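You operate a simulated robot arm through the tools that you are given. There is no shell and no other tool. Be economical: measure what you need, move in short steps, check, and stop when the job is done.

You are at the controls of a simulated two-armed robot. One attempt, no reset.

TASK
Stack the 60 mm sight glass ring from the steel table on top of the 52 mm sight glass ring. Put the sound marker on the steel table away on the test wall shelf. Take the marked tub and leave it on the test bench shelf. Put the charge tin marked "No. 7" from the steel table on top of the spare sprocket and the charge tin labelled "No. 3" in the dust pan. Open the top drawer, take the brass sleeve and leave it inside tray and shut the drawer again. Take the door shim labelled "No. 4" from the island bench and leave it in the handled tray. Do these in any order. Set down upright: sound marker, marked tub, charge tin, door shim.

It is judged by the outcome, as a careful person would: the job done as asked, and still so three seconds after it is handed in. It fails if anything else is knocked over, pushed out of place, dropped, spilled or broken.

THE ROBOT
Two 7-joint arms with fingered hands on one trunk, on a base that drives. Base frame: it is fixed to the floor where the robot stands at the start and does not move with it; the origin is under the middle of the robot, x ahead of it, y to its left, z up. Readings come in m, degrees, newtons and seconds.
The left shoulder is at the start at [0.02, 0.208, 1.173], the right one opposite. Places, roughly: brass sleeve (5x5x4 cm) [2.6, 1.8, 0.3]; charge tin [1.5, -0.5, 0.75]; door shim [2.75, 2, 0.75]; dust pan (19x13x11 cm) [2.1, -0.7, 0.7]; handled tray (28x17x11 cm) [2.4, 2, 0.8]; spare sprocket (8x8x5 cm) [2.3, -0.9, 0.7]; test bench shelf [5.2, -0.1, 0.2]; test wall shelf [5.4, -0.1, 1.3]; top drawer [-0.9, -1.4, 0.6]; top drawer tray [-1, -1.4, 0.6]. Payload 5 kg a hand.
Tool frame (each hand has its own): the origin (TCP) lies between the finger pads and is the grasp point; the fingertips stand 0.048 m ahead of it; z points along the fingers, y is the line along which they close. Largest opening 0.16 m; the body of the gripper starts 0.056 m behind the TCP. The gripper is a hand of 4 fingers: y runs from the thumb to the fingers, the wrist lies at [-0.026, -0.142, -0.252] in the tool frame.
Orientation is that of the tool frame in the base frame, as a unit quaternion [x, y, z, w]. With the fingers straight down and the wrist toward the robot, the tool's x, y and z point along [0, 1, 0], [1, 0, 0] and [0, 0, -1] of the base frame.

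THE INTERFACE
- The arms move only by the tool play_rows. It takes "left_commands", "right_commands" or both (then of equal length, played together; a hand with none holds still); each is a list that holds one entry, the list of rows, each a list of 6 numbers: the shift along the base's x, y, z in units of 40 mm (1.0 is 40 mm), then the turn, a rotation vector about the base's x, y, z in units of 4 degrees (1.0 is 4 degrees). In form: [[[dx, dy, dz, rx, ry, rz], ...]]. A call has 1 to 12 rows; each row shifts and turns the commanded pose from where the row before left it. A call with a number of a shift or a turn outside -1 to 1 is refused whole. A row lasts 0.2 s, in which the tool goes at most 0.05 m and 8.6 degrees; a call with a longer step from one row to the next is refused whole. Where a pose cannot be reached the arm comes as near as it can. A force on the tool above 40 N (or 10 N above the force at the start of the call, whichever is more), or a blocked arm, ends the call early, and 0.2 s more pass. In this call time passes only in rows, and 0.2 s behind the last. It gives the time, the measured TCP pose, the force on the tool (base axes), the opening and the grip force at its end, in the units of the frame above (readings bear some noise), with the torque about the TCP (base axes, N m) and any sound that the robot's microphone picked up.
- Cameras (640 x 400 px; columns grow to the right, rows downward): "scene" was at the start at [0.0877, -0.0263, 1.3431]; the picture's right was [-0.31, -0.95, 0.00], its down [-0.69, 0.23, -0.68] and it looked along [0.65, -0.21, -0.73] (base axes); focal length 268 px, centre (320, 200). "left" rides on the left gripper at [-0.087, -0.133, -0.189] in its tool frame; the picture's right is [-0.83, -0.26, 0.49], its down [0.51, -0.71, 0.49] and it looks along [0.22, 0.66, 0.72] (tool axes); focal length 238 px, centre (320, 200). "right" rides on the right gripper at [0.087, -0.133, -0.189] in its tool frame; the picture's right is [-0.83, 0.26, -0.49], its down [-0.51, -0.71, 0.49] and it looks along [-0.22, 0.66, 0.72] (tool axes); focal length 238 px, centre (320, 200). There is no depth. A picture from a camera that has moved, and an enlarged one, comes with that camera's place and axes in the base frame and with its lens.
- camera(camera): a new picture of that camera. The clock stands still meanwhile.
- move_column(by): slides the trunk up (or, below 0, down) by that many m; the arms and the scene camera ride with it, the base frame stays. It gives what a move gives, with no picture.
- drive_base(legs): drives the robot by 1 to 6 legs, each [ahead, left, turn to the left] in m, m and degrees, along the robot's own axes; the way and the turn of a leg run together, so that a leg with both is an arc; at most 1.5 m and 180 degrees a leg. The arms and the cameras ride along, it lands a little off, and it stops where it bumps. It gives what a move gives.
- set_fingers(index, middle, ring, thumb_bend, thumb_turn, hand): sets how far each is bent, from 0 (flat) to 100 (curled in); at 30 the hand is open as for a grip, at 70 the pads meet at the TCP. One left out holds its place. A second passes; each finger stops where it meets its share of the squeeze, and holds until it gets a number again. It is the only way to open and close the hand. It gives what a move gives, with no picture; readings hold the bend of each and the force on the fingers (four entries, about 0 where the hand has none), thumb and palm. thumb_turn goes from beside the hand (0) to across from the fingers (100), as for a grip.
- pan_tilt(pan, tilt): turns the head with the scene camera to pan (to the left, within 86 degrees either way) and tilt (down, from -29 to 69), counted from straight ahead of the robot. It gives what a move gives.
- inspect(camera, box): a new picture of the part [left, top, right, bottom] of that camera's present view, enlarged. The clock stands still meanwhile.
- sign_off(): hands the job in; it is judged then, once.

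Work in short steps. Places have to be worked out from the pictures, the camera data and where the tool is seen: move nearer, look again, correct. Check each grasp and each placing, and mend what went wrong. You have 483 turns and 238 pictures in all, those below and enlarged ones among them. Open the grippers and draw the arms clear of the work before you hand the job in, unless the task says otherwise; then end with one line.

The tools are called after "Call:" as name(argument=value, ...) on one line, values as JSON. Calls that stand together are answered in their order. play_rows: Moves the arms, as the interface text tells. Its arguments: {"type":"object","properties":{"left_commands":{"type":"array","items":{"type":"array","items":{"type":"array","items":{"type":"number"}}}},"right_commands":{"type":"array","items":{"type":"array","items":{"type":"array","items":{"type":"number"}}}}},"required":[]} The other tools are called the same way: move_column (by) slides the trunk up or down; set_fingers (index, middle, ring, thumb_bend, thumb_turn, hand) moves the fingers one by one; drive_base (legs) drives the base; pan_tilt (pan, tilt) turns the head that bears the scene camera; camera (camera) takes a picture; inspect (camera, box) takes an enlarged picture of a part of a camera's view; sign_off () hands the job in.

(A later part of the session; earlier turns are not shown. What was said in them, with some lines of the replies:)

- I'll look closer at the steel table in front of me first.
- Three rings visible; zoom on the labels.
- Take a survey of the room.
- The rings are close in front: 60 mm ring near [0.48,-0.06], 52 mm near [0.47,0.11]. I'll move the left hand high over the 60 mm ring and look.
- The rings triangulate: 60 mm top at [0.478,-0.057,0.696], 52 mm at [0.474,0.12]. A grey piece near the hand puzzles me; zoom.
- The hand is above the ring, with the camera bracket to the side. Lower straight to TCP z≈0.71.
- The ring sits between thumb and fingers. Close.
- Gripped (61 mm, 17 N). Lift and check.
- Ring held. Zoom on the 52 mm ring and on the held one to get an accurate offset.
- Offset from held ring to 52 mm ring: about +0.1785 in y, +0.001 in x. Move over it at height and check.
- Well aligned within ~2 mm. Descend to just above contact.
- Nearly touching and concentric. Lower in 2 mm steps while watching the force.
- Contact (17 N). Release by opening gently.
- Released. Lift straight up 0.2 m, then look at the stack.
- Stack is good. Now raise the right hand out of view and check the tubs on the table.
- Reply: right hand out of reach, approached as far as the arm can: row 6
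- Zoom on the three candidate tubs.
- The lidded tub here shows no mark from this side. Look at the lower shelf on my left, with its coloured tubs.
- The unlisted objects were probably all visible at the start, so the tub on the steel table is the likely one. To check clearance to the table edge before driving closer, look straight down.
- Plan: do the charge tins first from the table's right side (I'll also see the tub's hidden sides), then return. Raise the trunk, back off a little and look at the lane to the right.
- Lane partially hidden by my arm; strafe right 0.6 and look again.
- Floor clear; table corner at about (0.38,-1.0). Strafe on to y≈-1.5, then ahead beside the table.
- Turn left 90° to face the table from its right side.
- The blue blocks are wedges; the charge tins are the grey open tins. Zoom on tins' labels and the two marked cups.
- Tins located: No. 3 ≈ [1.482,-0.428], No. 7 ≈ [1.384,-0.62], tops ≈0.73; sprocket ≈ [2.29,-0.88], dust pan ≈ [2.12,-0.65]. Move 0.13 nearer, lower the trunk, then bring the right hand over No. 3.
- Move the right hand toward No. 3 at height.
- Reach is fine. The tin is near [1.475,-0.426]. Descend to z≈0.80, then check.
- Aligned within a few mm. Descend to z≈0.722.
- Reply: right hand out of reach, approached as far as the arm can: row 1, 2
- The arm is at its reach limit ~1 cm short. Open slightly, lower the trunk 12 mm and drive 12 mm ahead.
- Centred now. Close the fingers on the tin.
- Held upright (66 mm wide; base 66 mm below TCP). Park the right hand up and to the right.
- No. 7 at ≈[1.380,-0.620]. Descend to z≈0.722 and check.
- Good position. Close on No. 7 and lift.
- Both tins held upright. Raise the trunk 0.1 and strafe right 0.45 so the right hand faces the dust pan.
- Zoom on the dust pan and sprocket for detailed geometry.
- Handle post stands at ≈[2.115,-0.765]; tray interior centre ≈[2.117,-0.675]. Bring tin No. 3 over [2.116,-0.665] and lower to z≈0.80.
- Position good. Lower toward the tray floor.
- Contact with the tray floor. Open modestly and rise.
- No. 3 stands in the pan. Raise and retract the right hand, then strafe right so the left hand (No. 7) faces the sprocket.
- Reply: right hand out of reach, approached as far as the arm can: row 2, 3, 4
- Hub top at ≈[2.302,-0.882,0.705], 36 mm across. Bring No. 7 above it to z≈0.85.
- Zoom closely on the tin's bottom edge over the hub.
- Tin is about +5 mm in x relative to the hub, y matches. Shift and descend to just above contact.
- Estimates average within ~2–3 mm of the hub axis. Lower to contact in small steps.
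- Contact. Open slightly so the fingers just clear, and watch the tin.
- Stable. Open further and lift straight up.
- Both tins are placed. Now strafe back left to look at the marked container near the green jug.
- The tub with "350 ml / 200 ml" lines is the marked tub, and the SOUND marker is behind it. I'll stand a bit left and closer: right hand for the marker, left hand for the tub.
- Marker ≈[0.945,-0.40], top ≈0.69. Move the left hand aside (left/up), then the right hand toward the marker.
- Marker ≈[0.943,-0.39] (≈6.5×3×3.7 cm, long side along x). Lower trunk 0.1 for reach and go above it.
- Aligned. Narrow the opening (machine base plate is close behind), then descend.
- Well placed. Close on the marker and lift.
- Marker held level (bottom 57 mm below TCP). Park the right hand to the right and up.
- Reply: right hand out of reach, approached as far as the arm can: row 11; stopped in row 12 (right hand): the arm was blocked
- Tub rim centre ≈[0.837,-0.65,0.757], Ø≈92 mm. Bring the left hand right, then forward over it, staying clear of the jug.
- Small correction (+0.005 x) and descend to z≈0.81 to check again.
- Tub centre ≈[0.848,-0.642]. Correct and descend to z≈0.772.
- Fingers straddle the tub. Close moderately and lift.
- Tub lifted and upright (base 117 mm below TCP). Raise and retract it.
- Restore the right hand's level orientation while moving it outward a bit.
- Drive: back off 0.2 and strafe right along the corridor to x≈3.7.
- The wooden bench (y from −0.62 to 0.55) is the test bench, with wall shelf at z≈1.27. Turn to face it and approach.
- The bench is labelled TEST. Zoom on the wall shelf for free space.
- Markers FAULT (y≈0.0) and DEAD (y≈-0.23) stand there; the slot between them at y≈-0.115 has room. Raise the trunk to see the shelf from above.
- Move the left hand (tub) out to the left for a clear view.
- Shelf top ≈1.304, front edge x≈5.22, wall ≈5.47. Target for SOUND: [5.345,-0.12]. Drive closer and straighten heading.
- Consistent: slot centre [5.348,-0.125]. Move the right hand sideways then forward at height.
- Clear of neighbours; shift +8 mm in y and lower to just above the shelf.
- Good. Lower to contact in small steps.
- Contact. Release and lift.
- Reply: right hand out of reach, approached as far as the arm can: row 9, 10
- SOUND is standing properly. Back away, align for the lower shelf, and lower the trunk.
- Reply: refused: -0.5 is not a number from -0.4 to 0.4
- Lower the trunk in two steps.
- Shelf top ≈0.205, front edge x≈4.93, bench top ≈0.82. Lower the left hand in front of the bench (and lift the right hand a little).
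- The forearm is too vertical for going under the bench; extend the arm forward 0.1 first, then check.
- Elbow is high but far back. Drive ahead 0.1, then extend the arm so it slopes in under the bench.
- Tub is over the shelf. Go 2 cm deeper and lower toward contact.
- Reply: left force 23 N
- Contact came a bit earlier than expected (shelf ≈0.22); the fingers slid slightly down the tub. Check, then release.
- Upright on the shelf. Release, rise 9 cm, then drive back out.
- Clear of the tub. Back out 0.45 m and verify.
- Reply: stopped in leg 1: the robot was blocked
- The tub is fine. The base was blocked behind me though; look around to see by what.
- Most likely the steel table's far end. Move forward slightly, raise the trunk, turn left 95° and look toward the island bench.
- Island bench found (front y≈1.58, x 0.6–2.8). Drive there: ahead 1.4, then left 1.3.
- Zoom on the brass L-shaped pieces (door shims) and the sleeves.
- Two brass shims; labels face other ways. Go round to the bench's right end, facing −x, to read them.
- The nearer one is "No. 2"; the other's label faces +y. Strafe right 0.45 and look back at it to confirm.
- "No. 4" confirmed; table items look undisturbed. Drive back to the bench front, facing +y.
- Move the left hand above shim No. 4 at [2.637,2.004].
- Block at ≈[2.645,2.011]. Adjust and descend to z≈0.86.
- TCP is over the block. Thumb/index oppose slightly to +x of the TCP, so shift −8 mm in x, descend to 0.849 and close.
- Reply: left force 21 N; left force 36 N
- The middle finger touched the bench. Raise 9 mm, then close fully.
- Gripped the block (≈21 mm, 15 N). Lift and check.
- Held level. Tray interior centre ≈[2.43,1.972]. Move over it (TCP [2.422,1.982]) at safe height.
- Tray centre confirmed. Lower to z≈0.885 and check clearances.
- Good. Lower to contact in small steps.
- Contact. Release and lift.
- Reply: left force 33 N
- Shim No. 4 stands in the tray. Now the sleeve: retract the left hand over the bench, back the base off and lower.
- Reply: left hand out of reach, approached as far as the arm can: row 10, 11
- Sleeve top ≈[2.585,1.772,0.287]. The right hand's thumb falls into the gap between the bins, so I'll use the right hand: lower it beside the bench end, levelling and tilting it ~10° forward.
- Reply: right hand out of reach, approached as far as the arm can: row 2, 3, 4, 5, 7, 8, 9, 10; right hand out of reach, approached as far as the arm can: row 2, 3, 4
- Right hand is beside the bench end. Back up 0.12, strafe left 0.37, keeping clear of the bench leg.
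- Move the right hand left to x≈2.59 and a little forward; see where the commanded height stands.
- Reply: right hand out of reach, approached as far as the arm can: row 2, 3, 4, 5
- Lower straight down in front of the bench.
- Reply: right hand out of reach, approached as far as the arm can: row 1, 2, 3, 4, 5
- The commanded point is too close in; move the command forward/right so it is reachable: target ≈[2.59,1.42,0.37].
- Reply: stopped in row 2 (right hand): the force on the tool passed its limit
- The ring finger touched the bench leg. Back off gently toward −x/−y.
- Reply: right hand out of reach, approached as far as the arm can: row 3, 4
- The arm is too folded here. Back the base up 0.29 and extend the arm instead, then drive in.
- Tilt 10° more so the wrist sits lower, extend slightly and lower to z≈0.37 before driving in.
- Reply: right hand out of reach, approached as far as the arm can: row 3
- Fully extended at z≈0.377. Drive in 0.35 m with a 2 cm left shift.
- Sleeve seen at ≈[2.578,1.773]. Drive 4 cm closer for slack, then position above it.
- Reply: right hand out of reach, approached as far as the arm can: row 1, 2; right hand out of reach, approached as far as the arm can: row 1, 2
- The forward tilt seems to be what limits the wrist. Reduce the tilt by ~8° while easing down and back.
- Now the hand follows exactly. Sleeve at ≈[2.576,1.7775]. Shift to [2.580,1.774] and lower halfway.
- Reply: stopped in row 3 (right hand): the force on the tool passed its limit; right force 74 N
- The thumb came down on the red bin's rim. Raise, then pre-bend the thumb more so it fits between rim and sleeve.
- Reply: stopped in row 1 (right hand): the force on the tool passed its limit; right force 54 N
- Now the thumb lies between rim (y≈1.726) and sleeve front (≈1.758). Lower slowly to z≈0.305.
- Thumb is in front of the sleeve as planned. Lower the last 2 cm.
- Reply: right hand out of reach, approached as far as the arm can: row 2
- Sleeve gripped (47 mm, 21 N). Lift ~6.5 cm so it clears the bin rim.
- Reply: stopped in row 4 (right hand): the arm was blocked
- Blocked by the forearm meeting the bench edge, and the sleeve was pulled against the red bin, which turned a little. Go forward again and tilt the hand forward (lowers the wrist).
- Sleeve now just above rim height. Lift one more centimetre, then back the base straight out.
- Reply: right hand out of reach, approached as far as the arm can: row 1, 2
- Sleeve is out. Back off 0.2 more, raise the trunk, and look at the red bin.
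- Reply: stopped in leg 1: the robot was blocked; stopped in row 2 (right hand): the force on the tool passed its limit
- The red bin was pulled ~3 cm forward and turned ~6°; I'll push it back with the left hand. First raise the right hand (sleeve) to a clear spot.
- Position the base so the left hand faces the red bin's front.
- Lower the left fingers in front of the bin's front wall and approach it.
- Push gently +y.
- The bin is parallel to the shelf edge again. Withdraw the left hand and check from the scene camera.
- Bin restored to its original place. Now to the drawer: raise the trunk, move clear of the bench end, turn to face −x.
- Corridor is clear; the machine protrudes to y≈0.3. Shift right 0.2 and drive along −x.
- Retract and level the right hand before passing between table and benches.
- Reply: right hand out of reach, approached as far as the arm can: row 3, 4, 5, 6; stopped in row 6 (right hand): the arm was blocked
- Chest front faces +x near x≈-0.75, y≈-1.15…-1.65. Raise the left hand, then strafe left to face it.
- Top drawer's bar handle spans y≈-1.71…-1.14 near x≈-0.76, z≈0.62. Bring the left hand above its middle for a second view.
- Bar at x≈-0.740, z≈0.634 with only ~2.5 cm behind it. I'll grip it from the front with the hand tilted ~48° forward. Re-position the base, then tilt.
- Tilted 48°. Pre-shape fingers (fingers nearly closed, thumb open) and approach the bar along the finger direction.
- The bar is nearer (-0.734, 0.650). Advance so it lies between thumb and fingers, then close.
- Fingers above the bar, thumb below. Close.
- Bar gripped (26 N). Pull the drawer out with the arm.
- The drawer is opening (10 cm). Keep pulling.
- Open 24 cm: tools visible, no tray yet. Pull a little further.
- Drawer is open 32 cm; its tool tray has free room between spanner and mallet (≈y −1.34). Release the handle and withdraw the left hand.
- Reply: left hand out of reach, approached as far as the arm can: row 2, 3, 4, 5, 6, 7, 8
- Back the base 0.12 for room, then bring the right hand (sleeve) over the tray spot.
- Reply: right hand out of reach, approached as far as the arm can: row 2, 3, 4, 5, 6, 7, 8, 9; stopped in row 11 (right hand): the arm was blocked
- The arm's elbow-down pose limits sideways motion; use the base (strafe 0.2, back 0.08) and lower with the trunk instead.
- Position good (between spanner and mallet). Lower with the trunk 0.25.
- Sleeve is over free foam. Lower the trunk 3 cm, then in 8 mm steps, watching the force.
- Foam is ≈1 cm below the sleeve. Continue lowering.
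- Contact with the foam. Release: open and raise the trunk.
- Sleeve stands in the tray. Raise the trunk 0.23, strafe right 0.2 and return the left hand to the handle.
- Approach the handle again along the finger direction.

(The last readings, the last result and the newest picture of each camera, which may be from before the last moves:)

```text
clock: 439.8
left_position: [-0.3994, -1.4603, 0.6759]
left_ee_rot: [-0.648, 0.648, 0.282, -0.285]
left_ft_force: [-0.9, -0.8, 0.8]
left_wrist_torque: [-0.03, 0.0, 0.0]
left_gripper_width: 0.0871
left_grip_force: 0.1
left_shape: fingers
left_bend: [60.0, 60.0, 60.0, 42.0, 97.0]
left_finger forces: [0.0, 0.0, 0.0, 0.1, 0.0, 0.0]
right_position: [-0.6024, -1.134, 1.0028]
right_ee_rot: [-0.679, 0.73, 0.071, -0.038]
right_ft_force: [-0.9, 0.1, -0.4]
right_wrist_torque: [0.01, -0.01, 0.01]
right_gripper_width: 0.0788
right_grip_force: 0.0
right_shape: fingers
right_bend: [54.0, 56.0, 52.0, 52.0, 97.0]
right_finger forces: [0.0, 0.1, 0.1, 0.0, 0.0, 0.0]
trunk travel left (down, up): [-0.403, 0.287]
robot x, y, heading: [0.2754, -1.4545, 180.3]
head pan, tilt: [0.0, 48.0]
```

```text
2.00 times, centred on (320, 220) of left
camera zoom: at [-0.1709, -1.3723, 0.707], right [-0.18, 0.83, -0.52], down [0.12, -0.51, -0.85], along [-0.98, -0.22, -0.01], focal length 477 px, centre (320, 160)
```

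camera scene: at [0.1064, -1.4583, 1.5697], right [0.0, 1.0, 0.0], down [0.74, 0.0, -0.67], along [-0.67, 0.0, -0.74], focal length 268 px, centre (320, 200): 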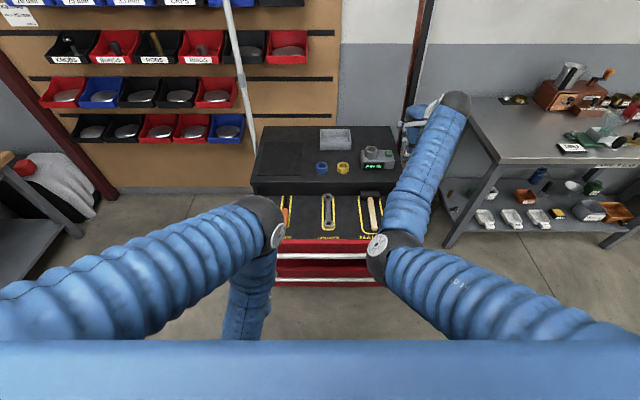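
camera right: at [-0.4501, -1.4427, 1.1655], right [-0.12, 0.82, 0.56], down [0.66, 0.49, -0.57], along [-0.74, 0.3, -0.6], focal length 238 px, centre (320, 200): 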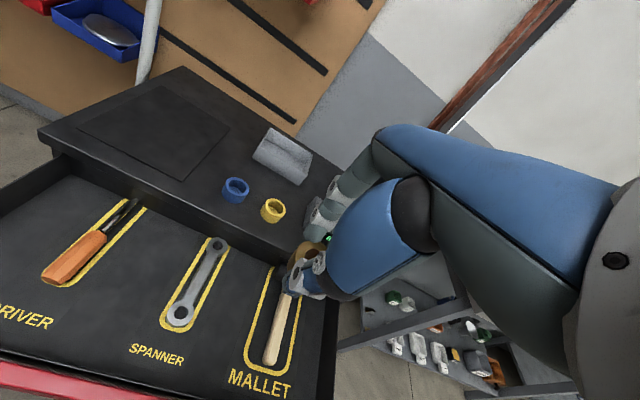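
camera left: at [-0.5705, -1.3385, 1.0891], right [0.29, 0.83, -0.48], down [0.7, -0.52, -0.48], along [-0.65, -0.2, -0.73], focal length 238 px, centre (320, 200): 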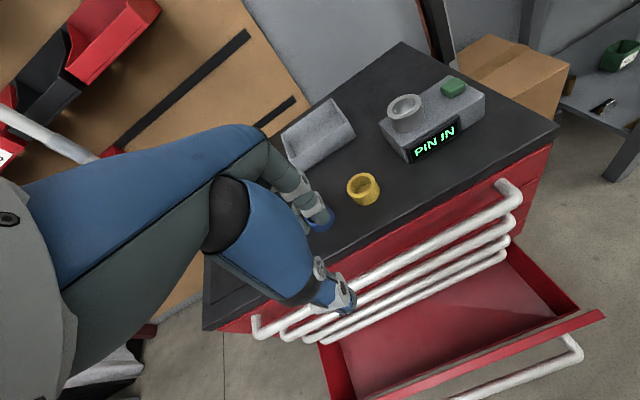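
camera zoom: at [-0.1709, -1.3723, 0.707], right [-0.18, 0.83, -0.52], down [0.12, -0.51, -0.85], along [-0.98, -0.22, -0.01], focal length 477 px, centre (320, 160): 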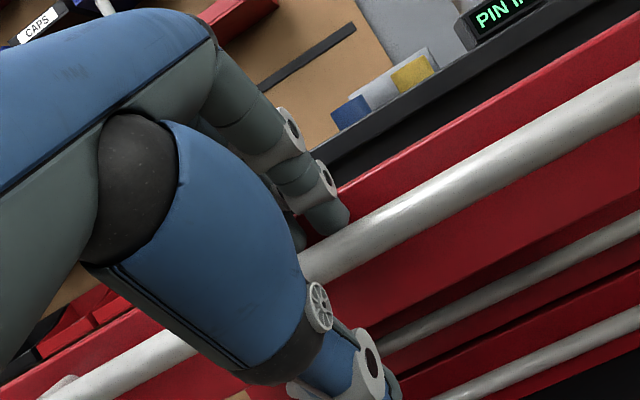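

Same relation as before. Close on the bar, then push with the base and check.

Call:
set_fingers(hand="left", index=72, middle=72, ring=72, thumb_bend=74)

Call:
play_rows(left_commands=[[[-0.5, 0, 0, 0, 0, 0], [-0.7, 0, 0, 0, 0, 0], [-0.7, 0, 0, 0, 0, 0], [-0.7, 0, 0, 0, 0, 0], [-0.6, 0, 0, 0, 0, 0]]])

Call:
camera(camera="scene")

```text
clock: 440.8
left_position: [-0.3996, -1.4603, 0.6761]
left_ee_rot: [0.648, -0.647, -0.283, 0.286]
left_ft_force: [0.4, -3.5, 2.2]
left_wrist_torque: [-0.95, 0.98, 0.07]
left_gripper_width: 0.021
left_grip_force: 26.3
left_shape: fingers
left_bend: [72.0, 72.0, 72.0, 65.0, 98.0]
left_finger forces: [3.5, 21.5, 6.7, 0.0, 21.1, 0.0]
right_position: [-0.6021, -1.1349, 1.0026]
right_ee_rot: [-0.68, 0.729, 0.072, -0.037]
right_ft_force: [-0.3, 0.8, -0.4]
right_wrist_torque: [0.0, -0.01, -0.01]
right_gripper_width: 0.0787
right_grip_force: 0.1
right_shape: fingers
right_bend: [54.0, 56.0, 52.0, 52.0, 97.0]
right_finger forces: [0.1, 0.1, 0.1, 0.0, 0.0, 0.1]
trunk travel left (down, up): [-0.403, 0.287]
robot x, y, heading: [0.2767, -1.4558, 180.0]
head pan, tilt: [0.0, 48.0]
```

```text
clock: 442.0
left_position: [-0.522, -1.4587, 0.6756]
left_ee_rot: [-0.648, 0.648, 0.282, -0.284]
left_ft_force: [0.2, -10.0, -4.6]
left_wrist_torque: [-0.94, 0.92, 0.25]
left_gripper_width: 0.0211
left_grip_force: 28.3
left_shape: fingers
left_bend: [72.0, 72.0, 72.0, 66.0, 98.0]
left_finger forces: [3.4, 24.0, 5.3, 0.0, 23.5, 0.0]
left hand out of reach, approached as far as the arm can: row 5
right_position: [-0.6026, -1.134, 1.0036]
right_ee_rot: [-0.679, 0.73, 0.071, -0.036]
right_ft_force: [-0.6, 0.3, 0.2]
right_wrist_torque: [0.0, -0.01, -0.01]
right_gripper_width: 0.0788
right_grip_force: 0.2
right_shape: fingers
right_bend: [54.0, 56.0, 52.0, 52.0, 97.0]
right_finger forces: [0.1, 0.0, 0.0, 0.0, 0.0, 0.1]
trunk travel left (down, up): [-0.403, 0.287]
robot x, y, heading: [0.2681, -1.4573, 179.7]
head pan, tilt: [0.0, 48.0]
```

```text
28 pictures are left
camera scene: at [0.1848, -1.4605, 1.5695], right [0.0, 1.0, 0.0], down [0.74, 0.0, -0.67], along [-0.67, 0.0, -0.74], focal length 268 px, centre (320, 200)
```

scene: 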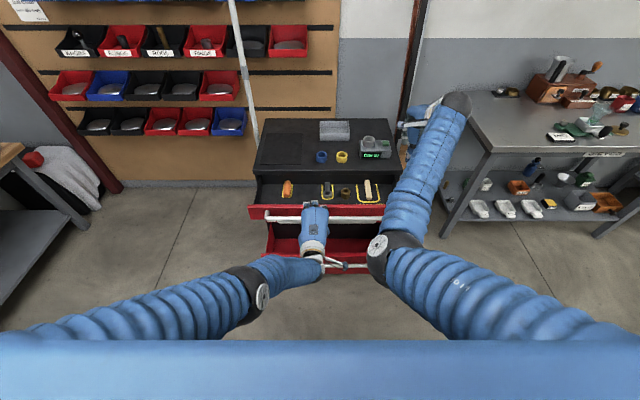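

Now push the rest by driving the base ahead 0.18.

Call:
drive_base(legs=[[0.1, 0, 0], [0.08, 0, 0]])

Call:
camera(camera="scene")

```text
clock: 443.8
left_position: [-0.7011, -1.4595, 0.6764]
left_ee_rot: [-0.647, 0.649, 0.282, -0.284]
left_ft_force: [-0.1, -7.7, -12.4]
left_wrist_torque: [-0.71, 0.35, 0.05]
left_gripper_width: 0.0211
left_grip_force: 24.7
left_shape: fingers
left_bend: [72.0, 72.0, 71.0, 65.0, 98.0]
left_finger forces: [3.0, 17.4, 4.7, 0.0, 24.0, 0.0]
right_position: [-0.7794, -1.1334, 1.0012]
right_ee_rot: [-0.679, 0.729, 0.071, -0.036]
right_ft_force: [-1.1, -0.4, -1.5]
right_wrist_torque: [0.0, -0.09, -0.01]
right_gripper_width: 0.0789
right_grip_force: 0.1
right_shape: fingers
right_bend: [54.0, 56.0, 52.0, 52.0, 97.0]
right_finger forces: [0.0, 0.0, 0.0, 0.1, 0.0, 0.0]
trunk travel left (down, up): [-0.403, 0.287]
robot x, y, heading: [0.097, -1.4576, 179.6]
head pan, tilt: [0.0, 48.0]
```

```text
27 pictures are left
camera scene: at [0.0053, -1.4605, 1.5694], right [0.0, 1.0, 0.0], down [0.74, 0.0, -0.67], along [-0.67, 0.0, -0.74], focal length 268 px, centre (320, 200)
```

scene: 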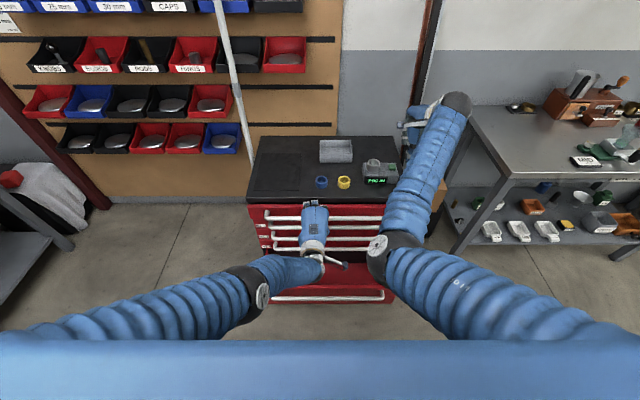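

Nearly closed. Push the last centimetre gently.

Call:
drive_base(legs=[[0.015, 0, 0]])

Call:
inspect(camera="scene", box=[235, 170, 405, 300])

```text
clock: 444.6
left_position: [-0.7153, -1.4592, 0.6759]
left_ee_rot: [-0.647, 0.649, 0.282, -0.284]
left_ft_force: [-1.0, -1.8, -10.3]
left_wrist_torque: [-0.61, 0.43, -0.17]
left_gripper_width: 0.0211
left_grip_force: 25.0
left_shape: fingers
left_bend: [72.0, 72.0, 71.0, 65.0, 98.0]
left_finger forces: [3.2, 17.6, 5.1, 0.0, 23.9, 0.0]
right_position: [-0.795, -1.1325, 1.0037]
right_ee_rot: [-0.679, 0.73, 0.072, -0.037]
right_ft_force: [-0.6, -0.5, -0.2]
right_wrist_torque: [0.03, -0.06, -0.03]
right_gripper_width: 0.0787
right_grip_force: 0.2
right_shape: fingers
right_bend: [54.0, 56.0, 52.0, 52.0, 97.0]
right_finger forces: [0.0, 0.0, 0.1, 0.1, 0.0, 0.0]
trunk travel left (down, up): [-0.403, 0.287]
robot x, y, heading: [0.0843, -1.4616, 180.0]
head pan, tilt: [0.0, 48.0]
```

```text
3.08 times, centred on (320, 235) of scene
camera zoom: at [-0.0078, -1.4602, 1.5695], right [0.0, 1.0, 0.0], down [0.74, 0.0, -0.67], along [-0.67, 0.0, -0.74], focal length 824 px, centre (320, 92)
```

zoom: 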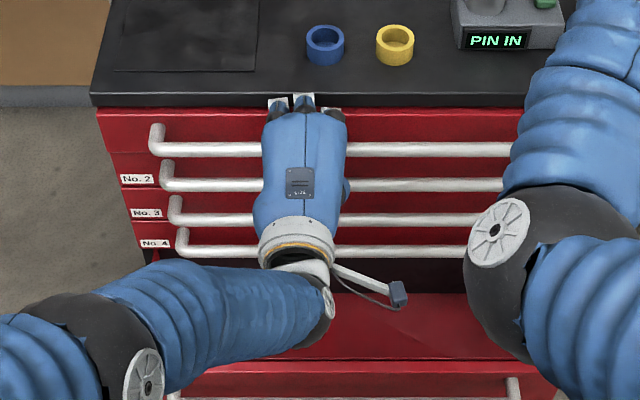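

Comparing bar spacing with before, it's still ~1 cm open. Push a bit more.

Call:
drive_base(legs=[[0.014, 0, 0]])

Call:
inspect(camera="scene", box=[235, 170, 405, 300])

```text
clock: 445.5
left_position: [-0.7208, -1.4583, 0.6756]
left_ee_rot: [-0.647, 0.648, 0.282, -0.286]
left_ft_force: [10.2, -2.0, 6.9]
left_wrist_torque: [-0.86, 0.88, 0.0]
left_gripper_width: 0.0196
left_grip_force: 39.0
left_shape: fingers
left_bend: [72.0, 72.0, 71.0, 67.0, 98.0]
left_finger forces: [3.4, 47.3, 6.3, 0.1, 20.7, 0.0]
right_position: [-0.8084, -1.1333, 1.0053]
right_ee_rot: [-0.679, 0.729, 0.072, -0.036]
right_ft_force: [-0.4, -0.6, 0.0]
right_wrist_torque: [-0.01, 0.02, -0.01]
right_gripper_width: 0.079
right_grip_force: 0.1
right_shape: fingers
right_bend: [54.0, 56.0, 52.0, 52.0, 97.0]
right_finger forces: [0.0, 0.1, 0.1, 0.0, 0.0, 0.0]
trunk travel left (down, up): [-0.403, 0.287]
robot x, y, heading: [0.0685, -1.4598, -180.2]
head pan, tilt: [0.0, 48.0]
stopped in leg 1: the force on the tool passed its limit (the readings are from after the stop); the commanded pose is now the measured one
```

```text
3.08 times, centred on (320, 235) of scene
camera zoom: at [-0.0183, -1.46, 1.5697], right [0.0, 1.0, 0.0], down [0.74, 0.0, -0.67], along [-0.67, 0.0, -0.74], focal length 824 px, centre (320, 92)
```

zoom: 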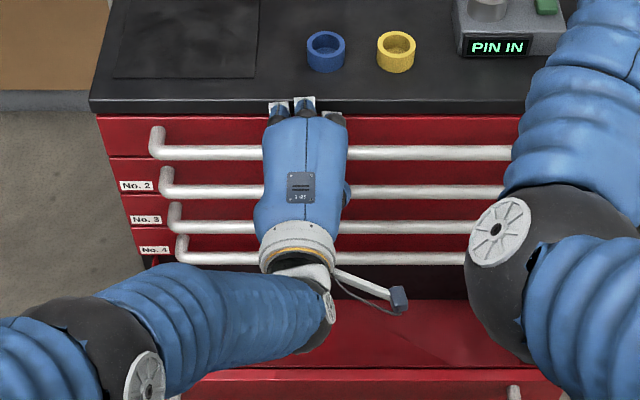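

Hit the stop: drawer is shut. Release the handle and withdraw along the approach direction.

Call:
set_fingers(hand="left", index=60, middle=60, ring=60, thumb_bend=42)

Call:
play_rows(left_commands=[[[0.3, 0, 0.3, 0, 0, 0], [0.5, 0, 0.5, 0, 0, 0], [0.6, 0, 0.6, 0, 0, 0], [0.6, 0, 0.6, 0, 0, 0]]])

Call:
inspect(camera="scene", box=[235, 170, 405, 300])

```text
clock: 445.9
left_position: [-0.7125, -1.4586, 0.6672]
left_ee_rot: [-0.65, 0.65, 0.277, -0.28]
left_ft_force: [26.2, -2.9, 5.3]
left_wrist_torque: [-0.14, 0.56, 0.55]
left_gripper_width: 0.0806
left_grip_force: 14.2
left_shape: fingers
left_bend: [63.0, 64.0, 60.0, 42.0, 98.0]
left_finger forces: [5.0, 22.4, 0.6, 0.0, 0.0, 0.1]
right_position: [-0.8054, -1.134, 1.0063]
right_ee_rot: [-0.679, 0.73, 0.073, -0.036]
right_ft_force: [1.0, 0.0, 0.1]
right_wrist_torque: [0.04, 0.03, -0.02]
right_gripper_width: 0.079
right_grip_force: 0.0
right_shape: fingers
right_bend: [54.0, 56.0, 52.0, 52.0, 97.0]
right_finger forces: [0.0, 0.1, 0.0, 0.0, 0.0, 0.0]
trunk travel left (down, up): [-0.403, 0.287]
robot x, y, heading: [0.0663, -1.4579, -179.9]
head pan, tilt: [0.0, 48.0]
stopped (left hand): the force on the tool passed its limit (the readings are from after the stop); the commanded pose is now the measured one
```

```text
clock: 446.9
left_position: [-0.6366, -1.4596, 0.7521]
left_ee_rot: [-0.649, 0.649, 0.278, -0.282]
left_ft_force: [0.3, -0.3, -0.3]
left_wrist_torque: [0.02, 0.05, -0.01]
left_gripper_width: 0.0867
left_grip_force: 0.0
left_shape: fingers
left_bend: [60.0, 60.0, 60.0, 42.0, 98.0]
left_finger forces: [0.0, 0.1, 0.0, 0.1, 0.0, 0.0]
right_position: [-0.8069, -1.1335, 1.0054]
right_ee_rot: [-0.679, 0.729, 0.072, -0.036]
right_ft_force: [1.4, 0.0, 1.0]
right_wrist_torque: [0.02, 0.01, 0.0]
right_gripper_width: 0.0788
right_grip_force: 0.1
right_shape: fingers
right_bend: [54.0, 56.0, 52.0, 52.0, 97.0]
right_finger forces: [0.1, 0.1, 0.0, 0.0, 0.0, 0.0]
trunk travel left (down, up): [-0.403, 0.287]
robot x, y, heading: [0.0703, -1.4597, -180.0]
head pan, tilt: [0.0, 48.0]
```

```text
3.08 times, centred on (320, 235) of scene
camera zoom: at [-0.018, -1.46, 1.5697], right [0.0, 1.0, 0.0], down [0.74, 0.0, -0.67], along [-0.67, 0.0, -0.74], focal length 824 px, centre (320, 92)
```

zoom: 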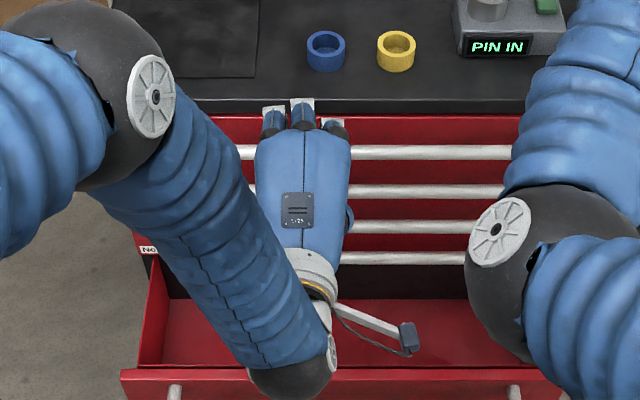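

Back the base 0.25 away and verify the drawer face is flush.

Call:
drive_base(legs=[[-0.22, 0, 0]])

Call:
play_rows(left_commands=[[[0, -0.9, 0.4, 0, 0, 0], [0, -0.9, 0.4, 0, 0, 0], [0, -0.9, 0.4, 0, 0, 0], [0, -0.9, 0.4, 0, 0, 0], [0, -0.9, 0.4, 0, 0, 0]]])

Call:
inspect(camera="scene", box=[235, 110, 405, 270])

```text
clock: 448.6
left_position: [-0.4208, -1.4585, 0.7524]
left_ee_rot: [-0.648, 0.65, 0.279, -0.282]
left_ft_force: [0.9, -0.7, 0.5]
left_wrist_torque: [-0.03, 0.02, 0.03]
left_gripper_width: 0.0867
left_grip_force: 0.2
left_shape: fingers
left_bend: [60.0, 60.0, 60.0, 42.0, 98.0]
left_finger forces: [0.0, 0.0, 0.1, 0.0, 0.0, 0.0]
right_position: [-0.5908, -1.1305, 1.0043]
right_ee_rot: [-0.678, 0.73, 0.073, -0.037]
right_ft_force: [1.9, -0.2, 1.0]
right_wrist_torque: [0.02, 0.09, -0.04]
right_gripper_width: 0.0791
right_grip_force: 0.0
right_shape: fingers
right_bend: [54.0, 56.0, 52.0, 52.0, 97.0]
right_finger forces: [0.0, 0.1, 0.0, 0.0, 0.1, 0.0]
trunk travel left (down, up): [-0.403, 0.287]
robot x, y, heading: [0.286, -1.4592, 179.7]
head pan, tilt: [0.0, 48.0]
```

```text
clock: 449.8
left_position: [-0.4205, -1.6421, 0.8317]
left_ee_rot: [-0.648, 0.65, 0.278, -0.281]
left_ft_force: [0.6, 0.4, -0.8]
left_wrist_torque: [-0.04, 0.1, 0.04]
left_gripper_width: 0.0869
left_grip_force: 0.0
left_shape: fingers
left_bend: [60.0, 60.0, 60.0, 42.0, 98.0]
left_finger forces: [0.1, 0.0, 0.0, 0.1, 0.0, 0.0]
right_position: [-0.5915, -1.1329, 1.0041]
right_ee_rot: [-0.679, 0.73, 0.071, -0.036]
right_ft_force: [0.2, -1.5, -1.0]
right_wrist_torque: [0.09, 0.0, -0.06]
right_gripper_width: 0.0785
right_grip_force: 0.0
right_shape: fingers
right_bend: [54.0, 56.0, 52.0, 52.0, 97.0]
right_finger forces: [0.0, 0.0, 0.0, 0.0, 0.0, 0.1]
trunk travel left (down, up): [-0.403, 0.287]
robot x, y, heading: [0.2842, -1.456, 179.6]
head pan, tilt: [0.0, 48.0]
```

```text
2.50 times, centred on (320, 190) of scene
camera zoom: at [0.1965, -1.4613, 1.5696], right [0.0, 1.0, 0.0], down [0.74, 0.0, -0.67], along [-0.67, 0.0, -0.74], focal length 669 px, centre (320, 225)
```

zoom: 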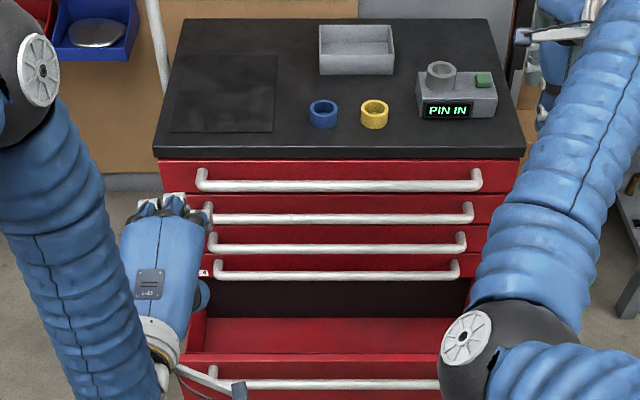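

Drawer flush. Final check of the placed items on the steel table: turn left (away from the table) and look along it.

Call:
drive_base(legs=[[0, 0, 100]])

Call:
pan_tilt(pan=86, tilt=22)

Call:
camera(camera="scene")

```text
clock: 454.6
left_position: [0.6249, -2.1004, 0.8314]
left_ee_rot: [0.912, 0.106, 0.048, 0.393]
left_ft_force: [-0.1, 0.3, 0.0]
left_wrist_torque: [-0.02, 0.05, -0.03]
left_gripper_width: 0.0868
left_grip_force: 0.1
left_shape: fingers
left_bend: [60.0, 60.0, 60.0, 42.0, 98.0]
left_finger forces: [0.1, 0.1, 0.0, 0.1, 0.0, 0.0]
right_position: [0.1731, -2.3878, 1.0046]
right_ee_rot: [0.993, 0.082, -0.016, 0.079]
right_ft_force: [-0.1, 0.3, 0.0]
right_wrist_torque: [0.0, -0.02, 0.02]
right_gripper_width: 0.0789
right_grip_force: 0.0
right_shape: fingers
right_bend: [54.0, 56.0, 52.0, 52.0, 97.0]
right_finger forces: [0.0, 0.1, 0.0, 0.0, 0.1, 0.0]
trunk travel left (down, up): [-0.403, 0.287]
robot x, y, heading: [0.2808, -1.4587, -76.6]
head pan, tilt: [0.0, 48.0]
```

```text
clock: 456.2
left_position: [0.6261, -2.1019, 0.8314]
left_ee_rot: [0.912, 0.107, 0.049, 0.392]
left_ft_force: [-0.6, -0.3, -0.2]
left_wrist_torque: [0.0, 0.0, 0.02]
left_gripper_width: 0.087
left_grip_force: 0.1
left_shape: fingers
left_bend: [60.0, 60.0, 60.0, 42.0, 98.0]
left_finger forces: [0.1, 0.0, 0.0, 0.0, 0.0, 0.0]
right_position: [0.1711, -2.3877, 1.005]
right_ee_rot: [0.993, 0.082, -0.016, 0.079]
right_ft_force: [0.2, 0.7, 0.1]
right_wrist_torque: [-0.01, 0.04, -0.01]
right_gripper_width: 0.0788
right_grip_force: 0.0
right_shape: fingers
right_bend: [54.0, 56.0, 52.0, 52.0, 97.0]
right_finger forces: [0.0, 0.0, 0.0, 0.0, 0.0, 0.1]
trunk travel left (down, up): [-0.403, 0.287]
robot x, y, heading: [0.2867, -1.4561, -76.6]
head pan, tilt: [85.9, 22.0]
```

```text
22 pictures are left
camera scene: at [0.3802, -1.4556, 1.6093], right [0.16, -0.99, 0.0], down [-0.37, -0.06, -0.93], along [0.91, 0.15, -0.37], focal length 268 px, centre (320, 200)
```

scene: 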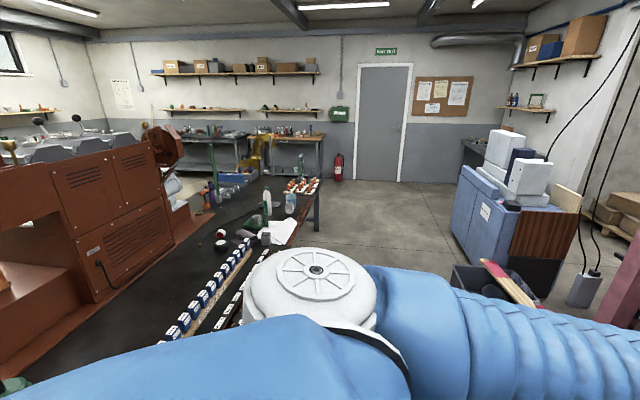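

Call:
inspect(camera="scene", box=[200, 165, 340, 265])

```text
4.00 times, centred on (270, 215) of scene
camera zoom: at [0.3802, -1.4556, 1.6093], right [0.16, -0.99, 0.0], down [-0.37, -0.06, -0.93], along [0.91, 0.15, -0.37], focal length 1071 px, centre (520, 140)
```

zoom: 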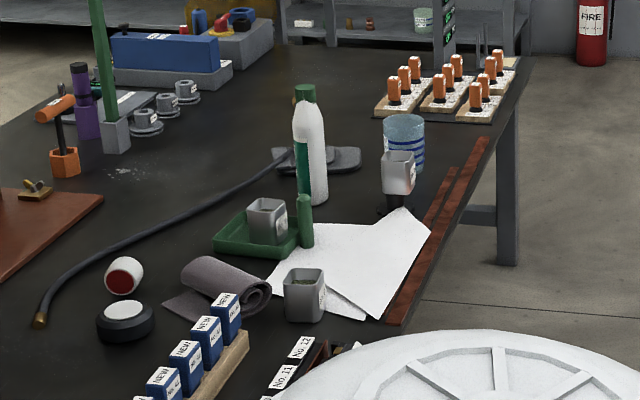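

Tins, tub and the rest are in place. Open both hands fully before handing in.

Call:
set_fingers(hand="left", index=30, middle=30, ring=30, thumb_bend=30)

Call:
set_fingers(hand="right", index=30, middle=30, ring=30, thumb_bend=30)

Call:
drive_base(legs=[[0, 0, 60]])

Call:
pan_tilt(pan=75, tilt=45)

Call:
camera(camera="scene")

```text
clock: 457.2
left_position: [0.6252, -2.1021, 0.8327]
left_ee_rot: [0.912, 0.106, 0.048, 0.393]
left_ft_force: [0.7, 0.0, 0.3]
left_wrist_torque: [0.03, -0.05, -0.04]
left_gripper_width: 0.1696
left_grip_force: 0.0
left_shape: fingers
left_bend: [30.0, 30.0, 30.0, 30.0, 98.0]
left_finger forces: [0.0, 0.1, 0.1, 0.0, 0.1, 0.1]
right_position: [0.1718, -2.3879, 1.0043]
right_ee_rot: [0.993, 0.082, -0.017, 0.08]
right_ft_force: [0.3, -0.3, -0.4]
right_wrist_torque: [0.03, 0.01, 0.02]
right_gripper_width: 0.0787
right_grip_force: 0.0
right_shape: fingers
right_bend: [54.0, 56.0, 52.0, 52.0, 97.0]
right_finger forces: [0.0, 0.0, 0.1, 0.0, 0.0, 0.1]
trunk travel left (down, up): [-0.403, 0.287]
robot x, y, heading: [0.2827, -1.4605, -76.7]
head pan, tilt: [85.9, 22.0]
```

```text
clock: 458.2
left_position: [0.6272, -2.1015, 0.8306]
left_ee_rot: [0.912, 0.107, 0.049, 0.392]
left_ft_force: [-0.2, -0.8, 0.1]
left_wrist_torque: [0.04, 0.0, 0.0]
left_gripper_width: 0.1695
left_grip_force: 0.1
left_shape: fingers
left_bend: [30.0, 30.0, 30.0, 30.0, 98.0]
left_finger forces: [0.0, 0.1, 0.0, 0.1, 0.1, 0.0]
right_position: [0.1719, -2.3869, 1.0038]
right_ee_rot: [0.993, 0.082, -0.016, 0.078]
right_ft_force: [-0.4, -0.5, -0.6]
right_wrist_torque: [0.02, 0.01, -0.02]
right_gripper_width: 0.1698
right_grip_force: 0.0
right_shape: fingers
right_bend: [30.0, 30.0, 30.0, 30.0, 97.0]
right_finger forces: [0.1, 0.1, 0.0, 0.0, 0.0, 0.0]
trunk travel left (down, up): [-0.403, 0.287]
robot x, y, heading: [0.2849, -1.4642, -76.2]
head pan, tilt: [85.9, 22.0]
```

```text
clock: 461.2
left_position: [1.0124, -1.4886, 0.8319]
left_ee_rot: [0.738, 0.547, 0.237, 0.317]
left_ft_force: [-0.3, 0.7, -0.1]
left_wrist_torque: [-0.04, -0.01, 0.0]
left_gripper_width: 0.1698
left_grip_force: 0.0
left_shape: fingers
left_bend: [30.0, 30.0, 30.0, 30.0, 98.0]
left_finger forces: [0.1, 0.0, 0.0, 0.1, 0.0, 0.0]
right_position: [1.0294, -2.0246, 1.0025]
right_ee_rot: [0.821, 0.565, 0.026, 0.076]
right_ft_force: [0.8, 0.3, 0.3]
right_wrist_torque: [-0.05, 0.03, 0.0]
right_gripper_width: 0.1697
right_grip_force: 0.1
right_shape: fingers
right_bend: [30.0, 30.0, 30.0, 30.0, 97.0]
right_finger forces: [0.0, 0.0, 0.0, 0.1, 0.1, 0.0]
trunk travel left (down, up): [-0.403, 0.287]
robot x, y, heading: [0.2813, -1.4608, -16.9]
head pan, tilt: [85.9, 22.0]
```

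```text
clock: 462.1
left_position: [1.0121, -1.4884, 0.8318]
left_ee_rot: [0.738, 0.547, 0.238, 0.315]
left_ft_force: [1.1, 0.7, 0.7]
left_wrist_torque: [0.0, -0.03, 0.01]
left_gripper_width: 0.1697
left_grip_force: 0.0
left_shape: fingers
left_bend: [30.0, 30.0, 30.0, 30.0, 98.0]
left_finger forces: [0.0, 0.0, 0.1, 0.0, 0.1, 0.0]
right_position: [1.0291, -2.0261, 1.0034]
right_ee_rot: [0.822, 0.564, 0.025, 0.077]
right_ft_force: [1.8, 0.5, 0.0]
right_wrist_torque: [-0.03, -0.01, 0.04]
right_gripper_width: 0.1698
right_grip_force: 0.0
right_shape: fingers
right_bend: [30.0, 30.0, 30.0, 30.0, 97.0]
right_finger forces: [0.0, 0.0, 0.0, 0.1, 0.1, 0.0]
trunk travel left (down, up): [-0.403, 0.287]
robot x, y, heading: [0.2827, -1.4559, -17.0]
head pan, tilt: [75.0, 45.0]
```

```text
20 pictures are left
camera scene: at [0.3394, -1.3941, 1.5739], right [0.85, -0.53, 0.0], down [-0.37, -0.6, -0.71], along [0.37, 0.6, -0.71], focal length 268 px, centre (320, 200)
```

scene: 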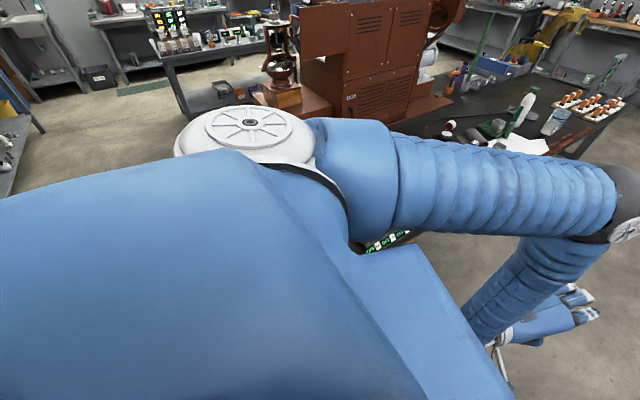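

Everything visible is in place, the hands are open and clear, and the ring stack was still standing when I passed it after both bumps. Hand in.

Call:
sign_off()

```text
The job is handed in.
```

I've handed the job in, with everything placed as asked. Three things to know: I took the "marked tub" to be the one with 350/200 ml lines, my base bumped something behind it twice with nothing seen disturbed, and I nudged the red SCRAP bin and pushed it back.
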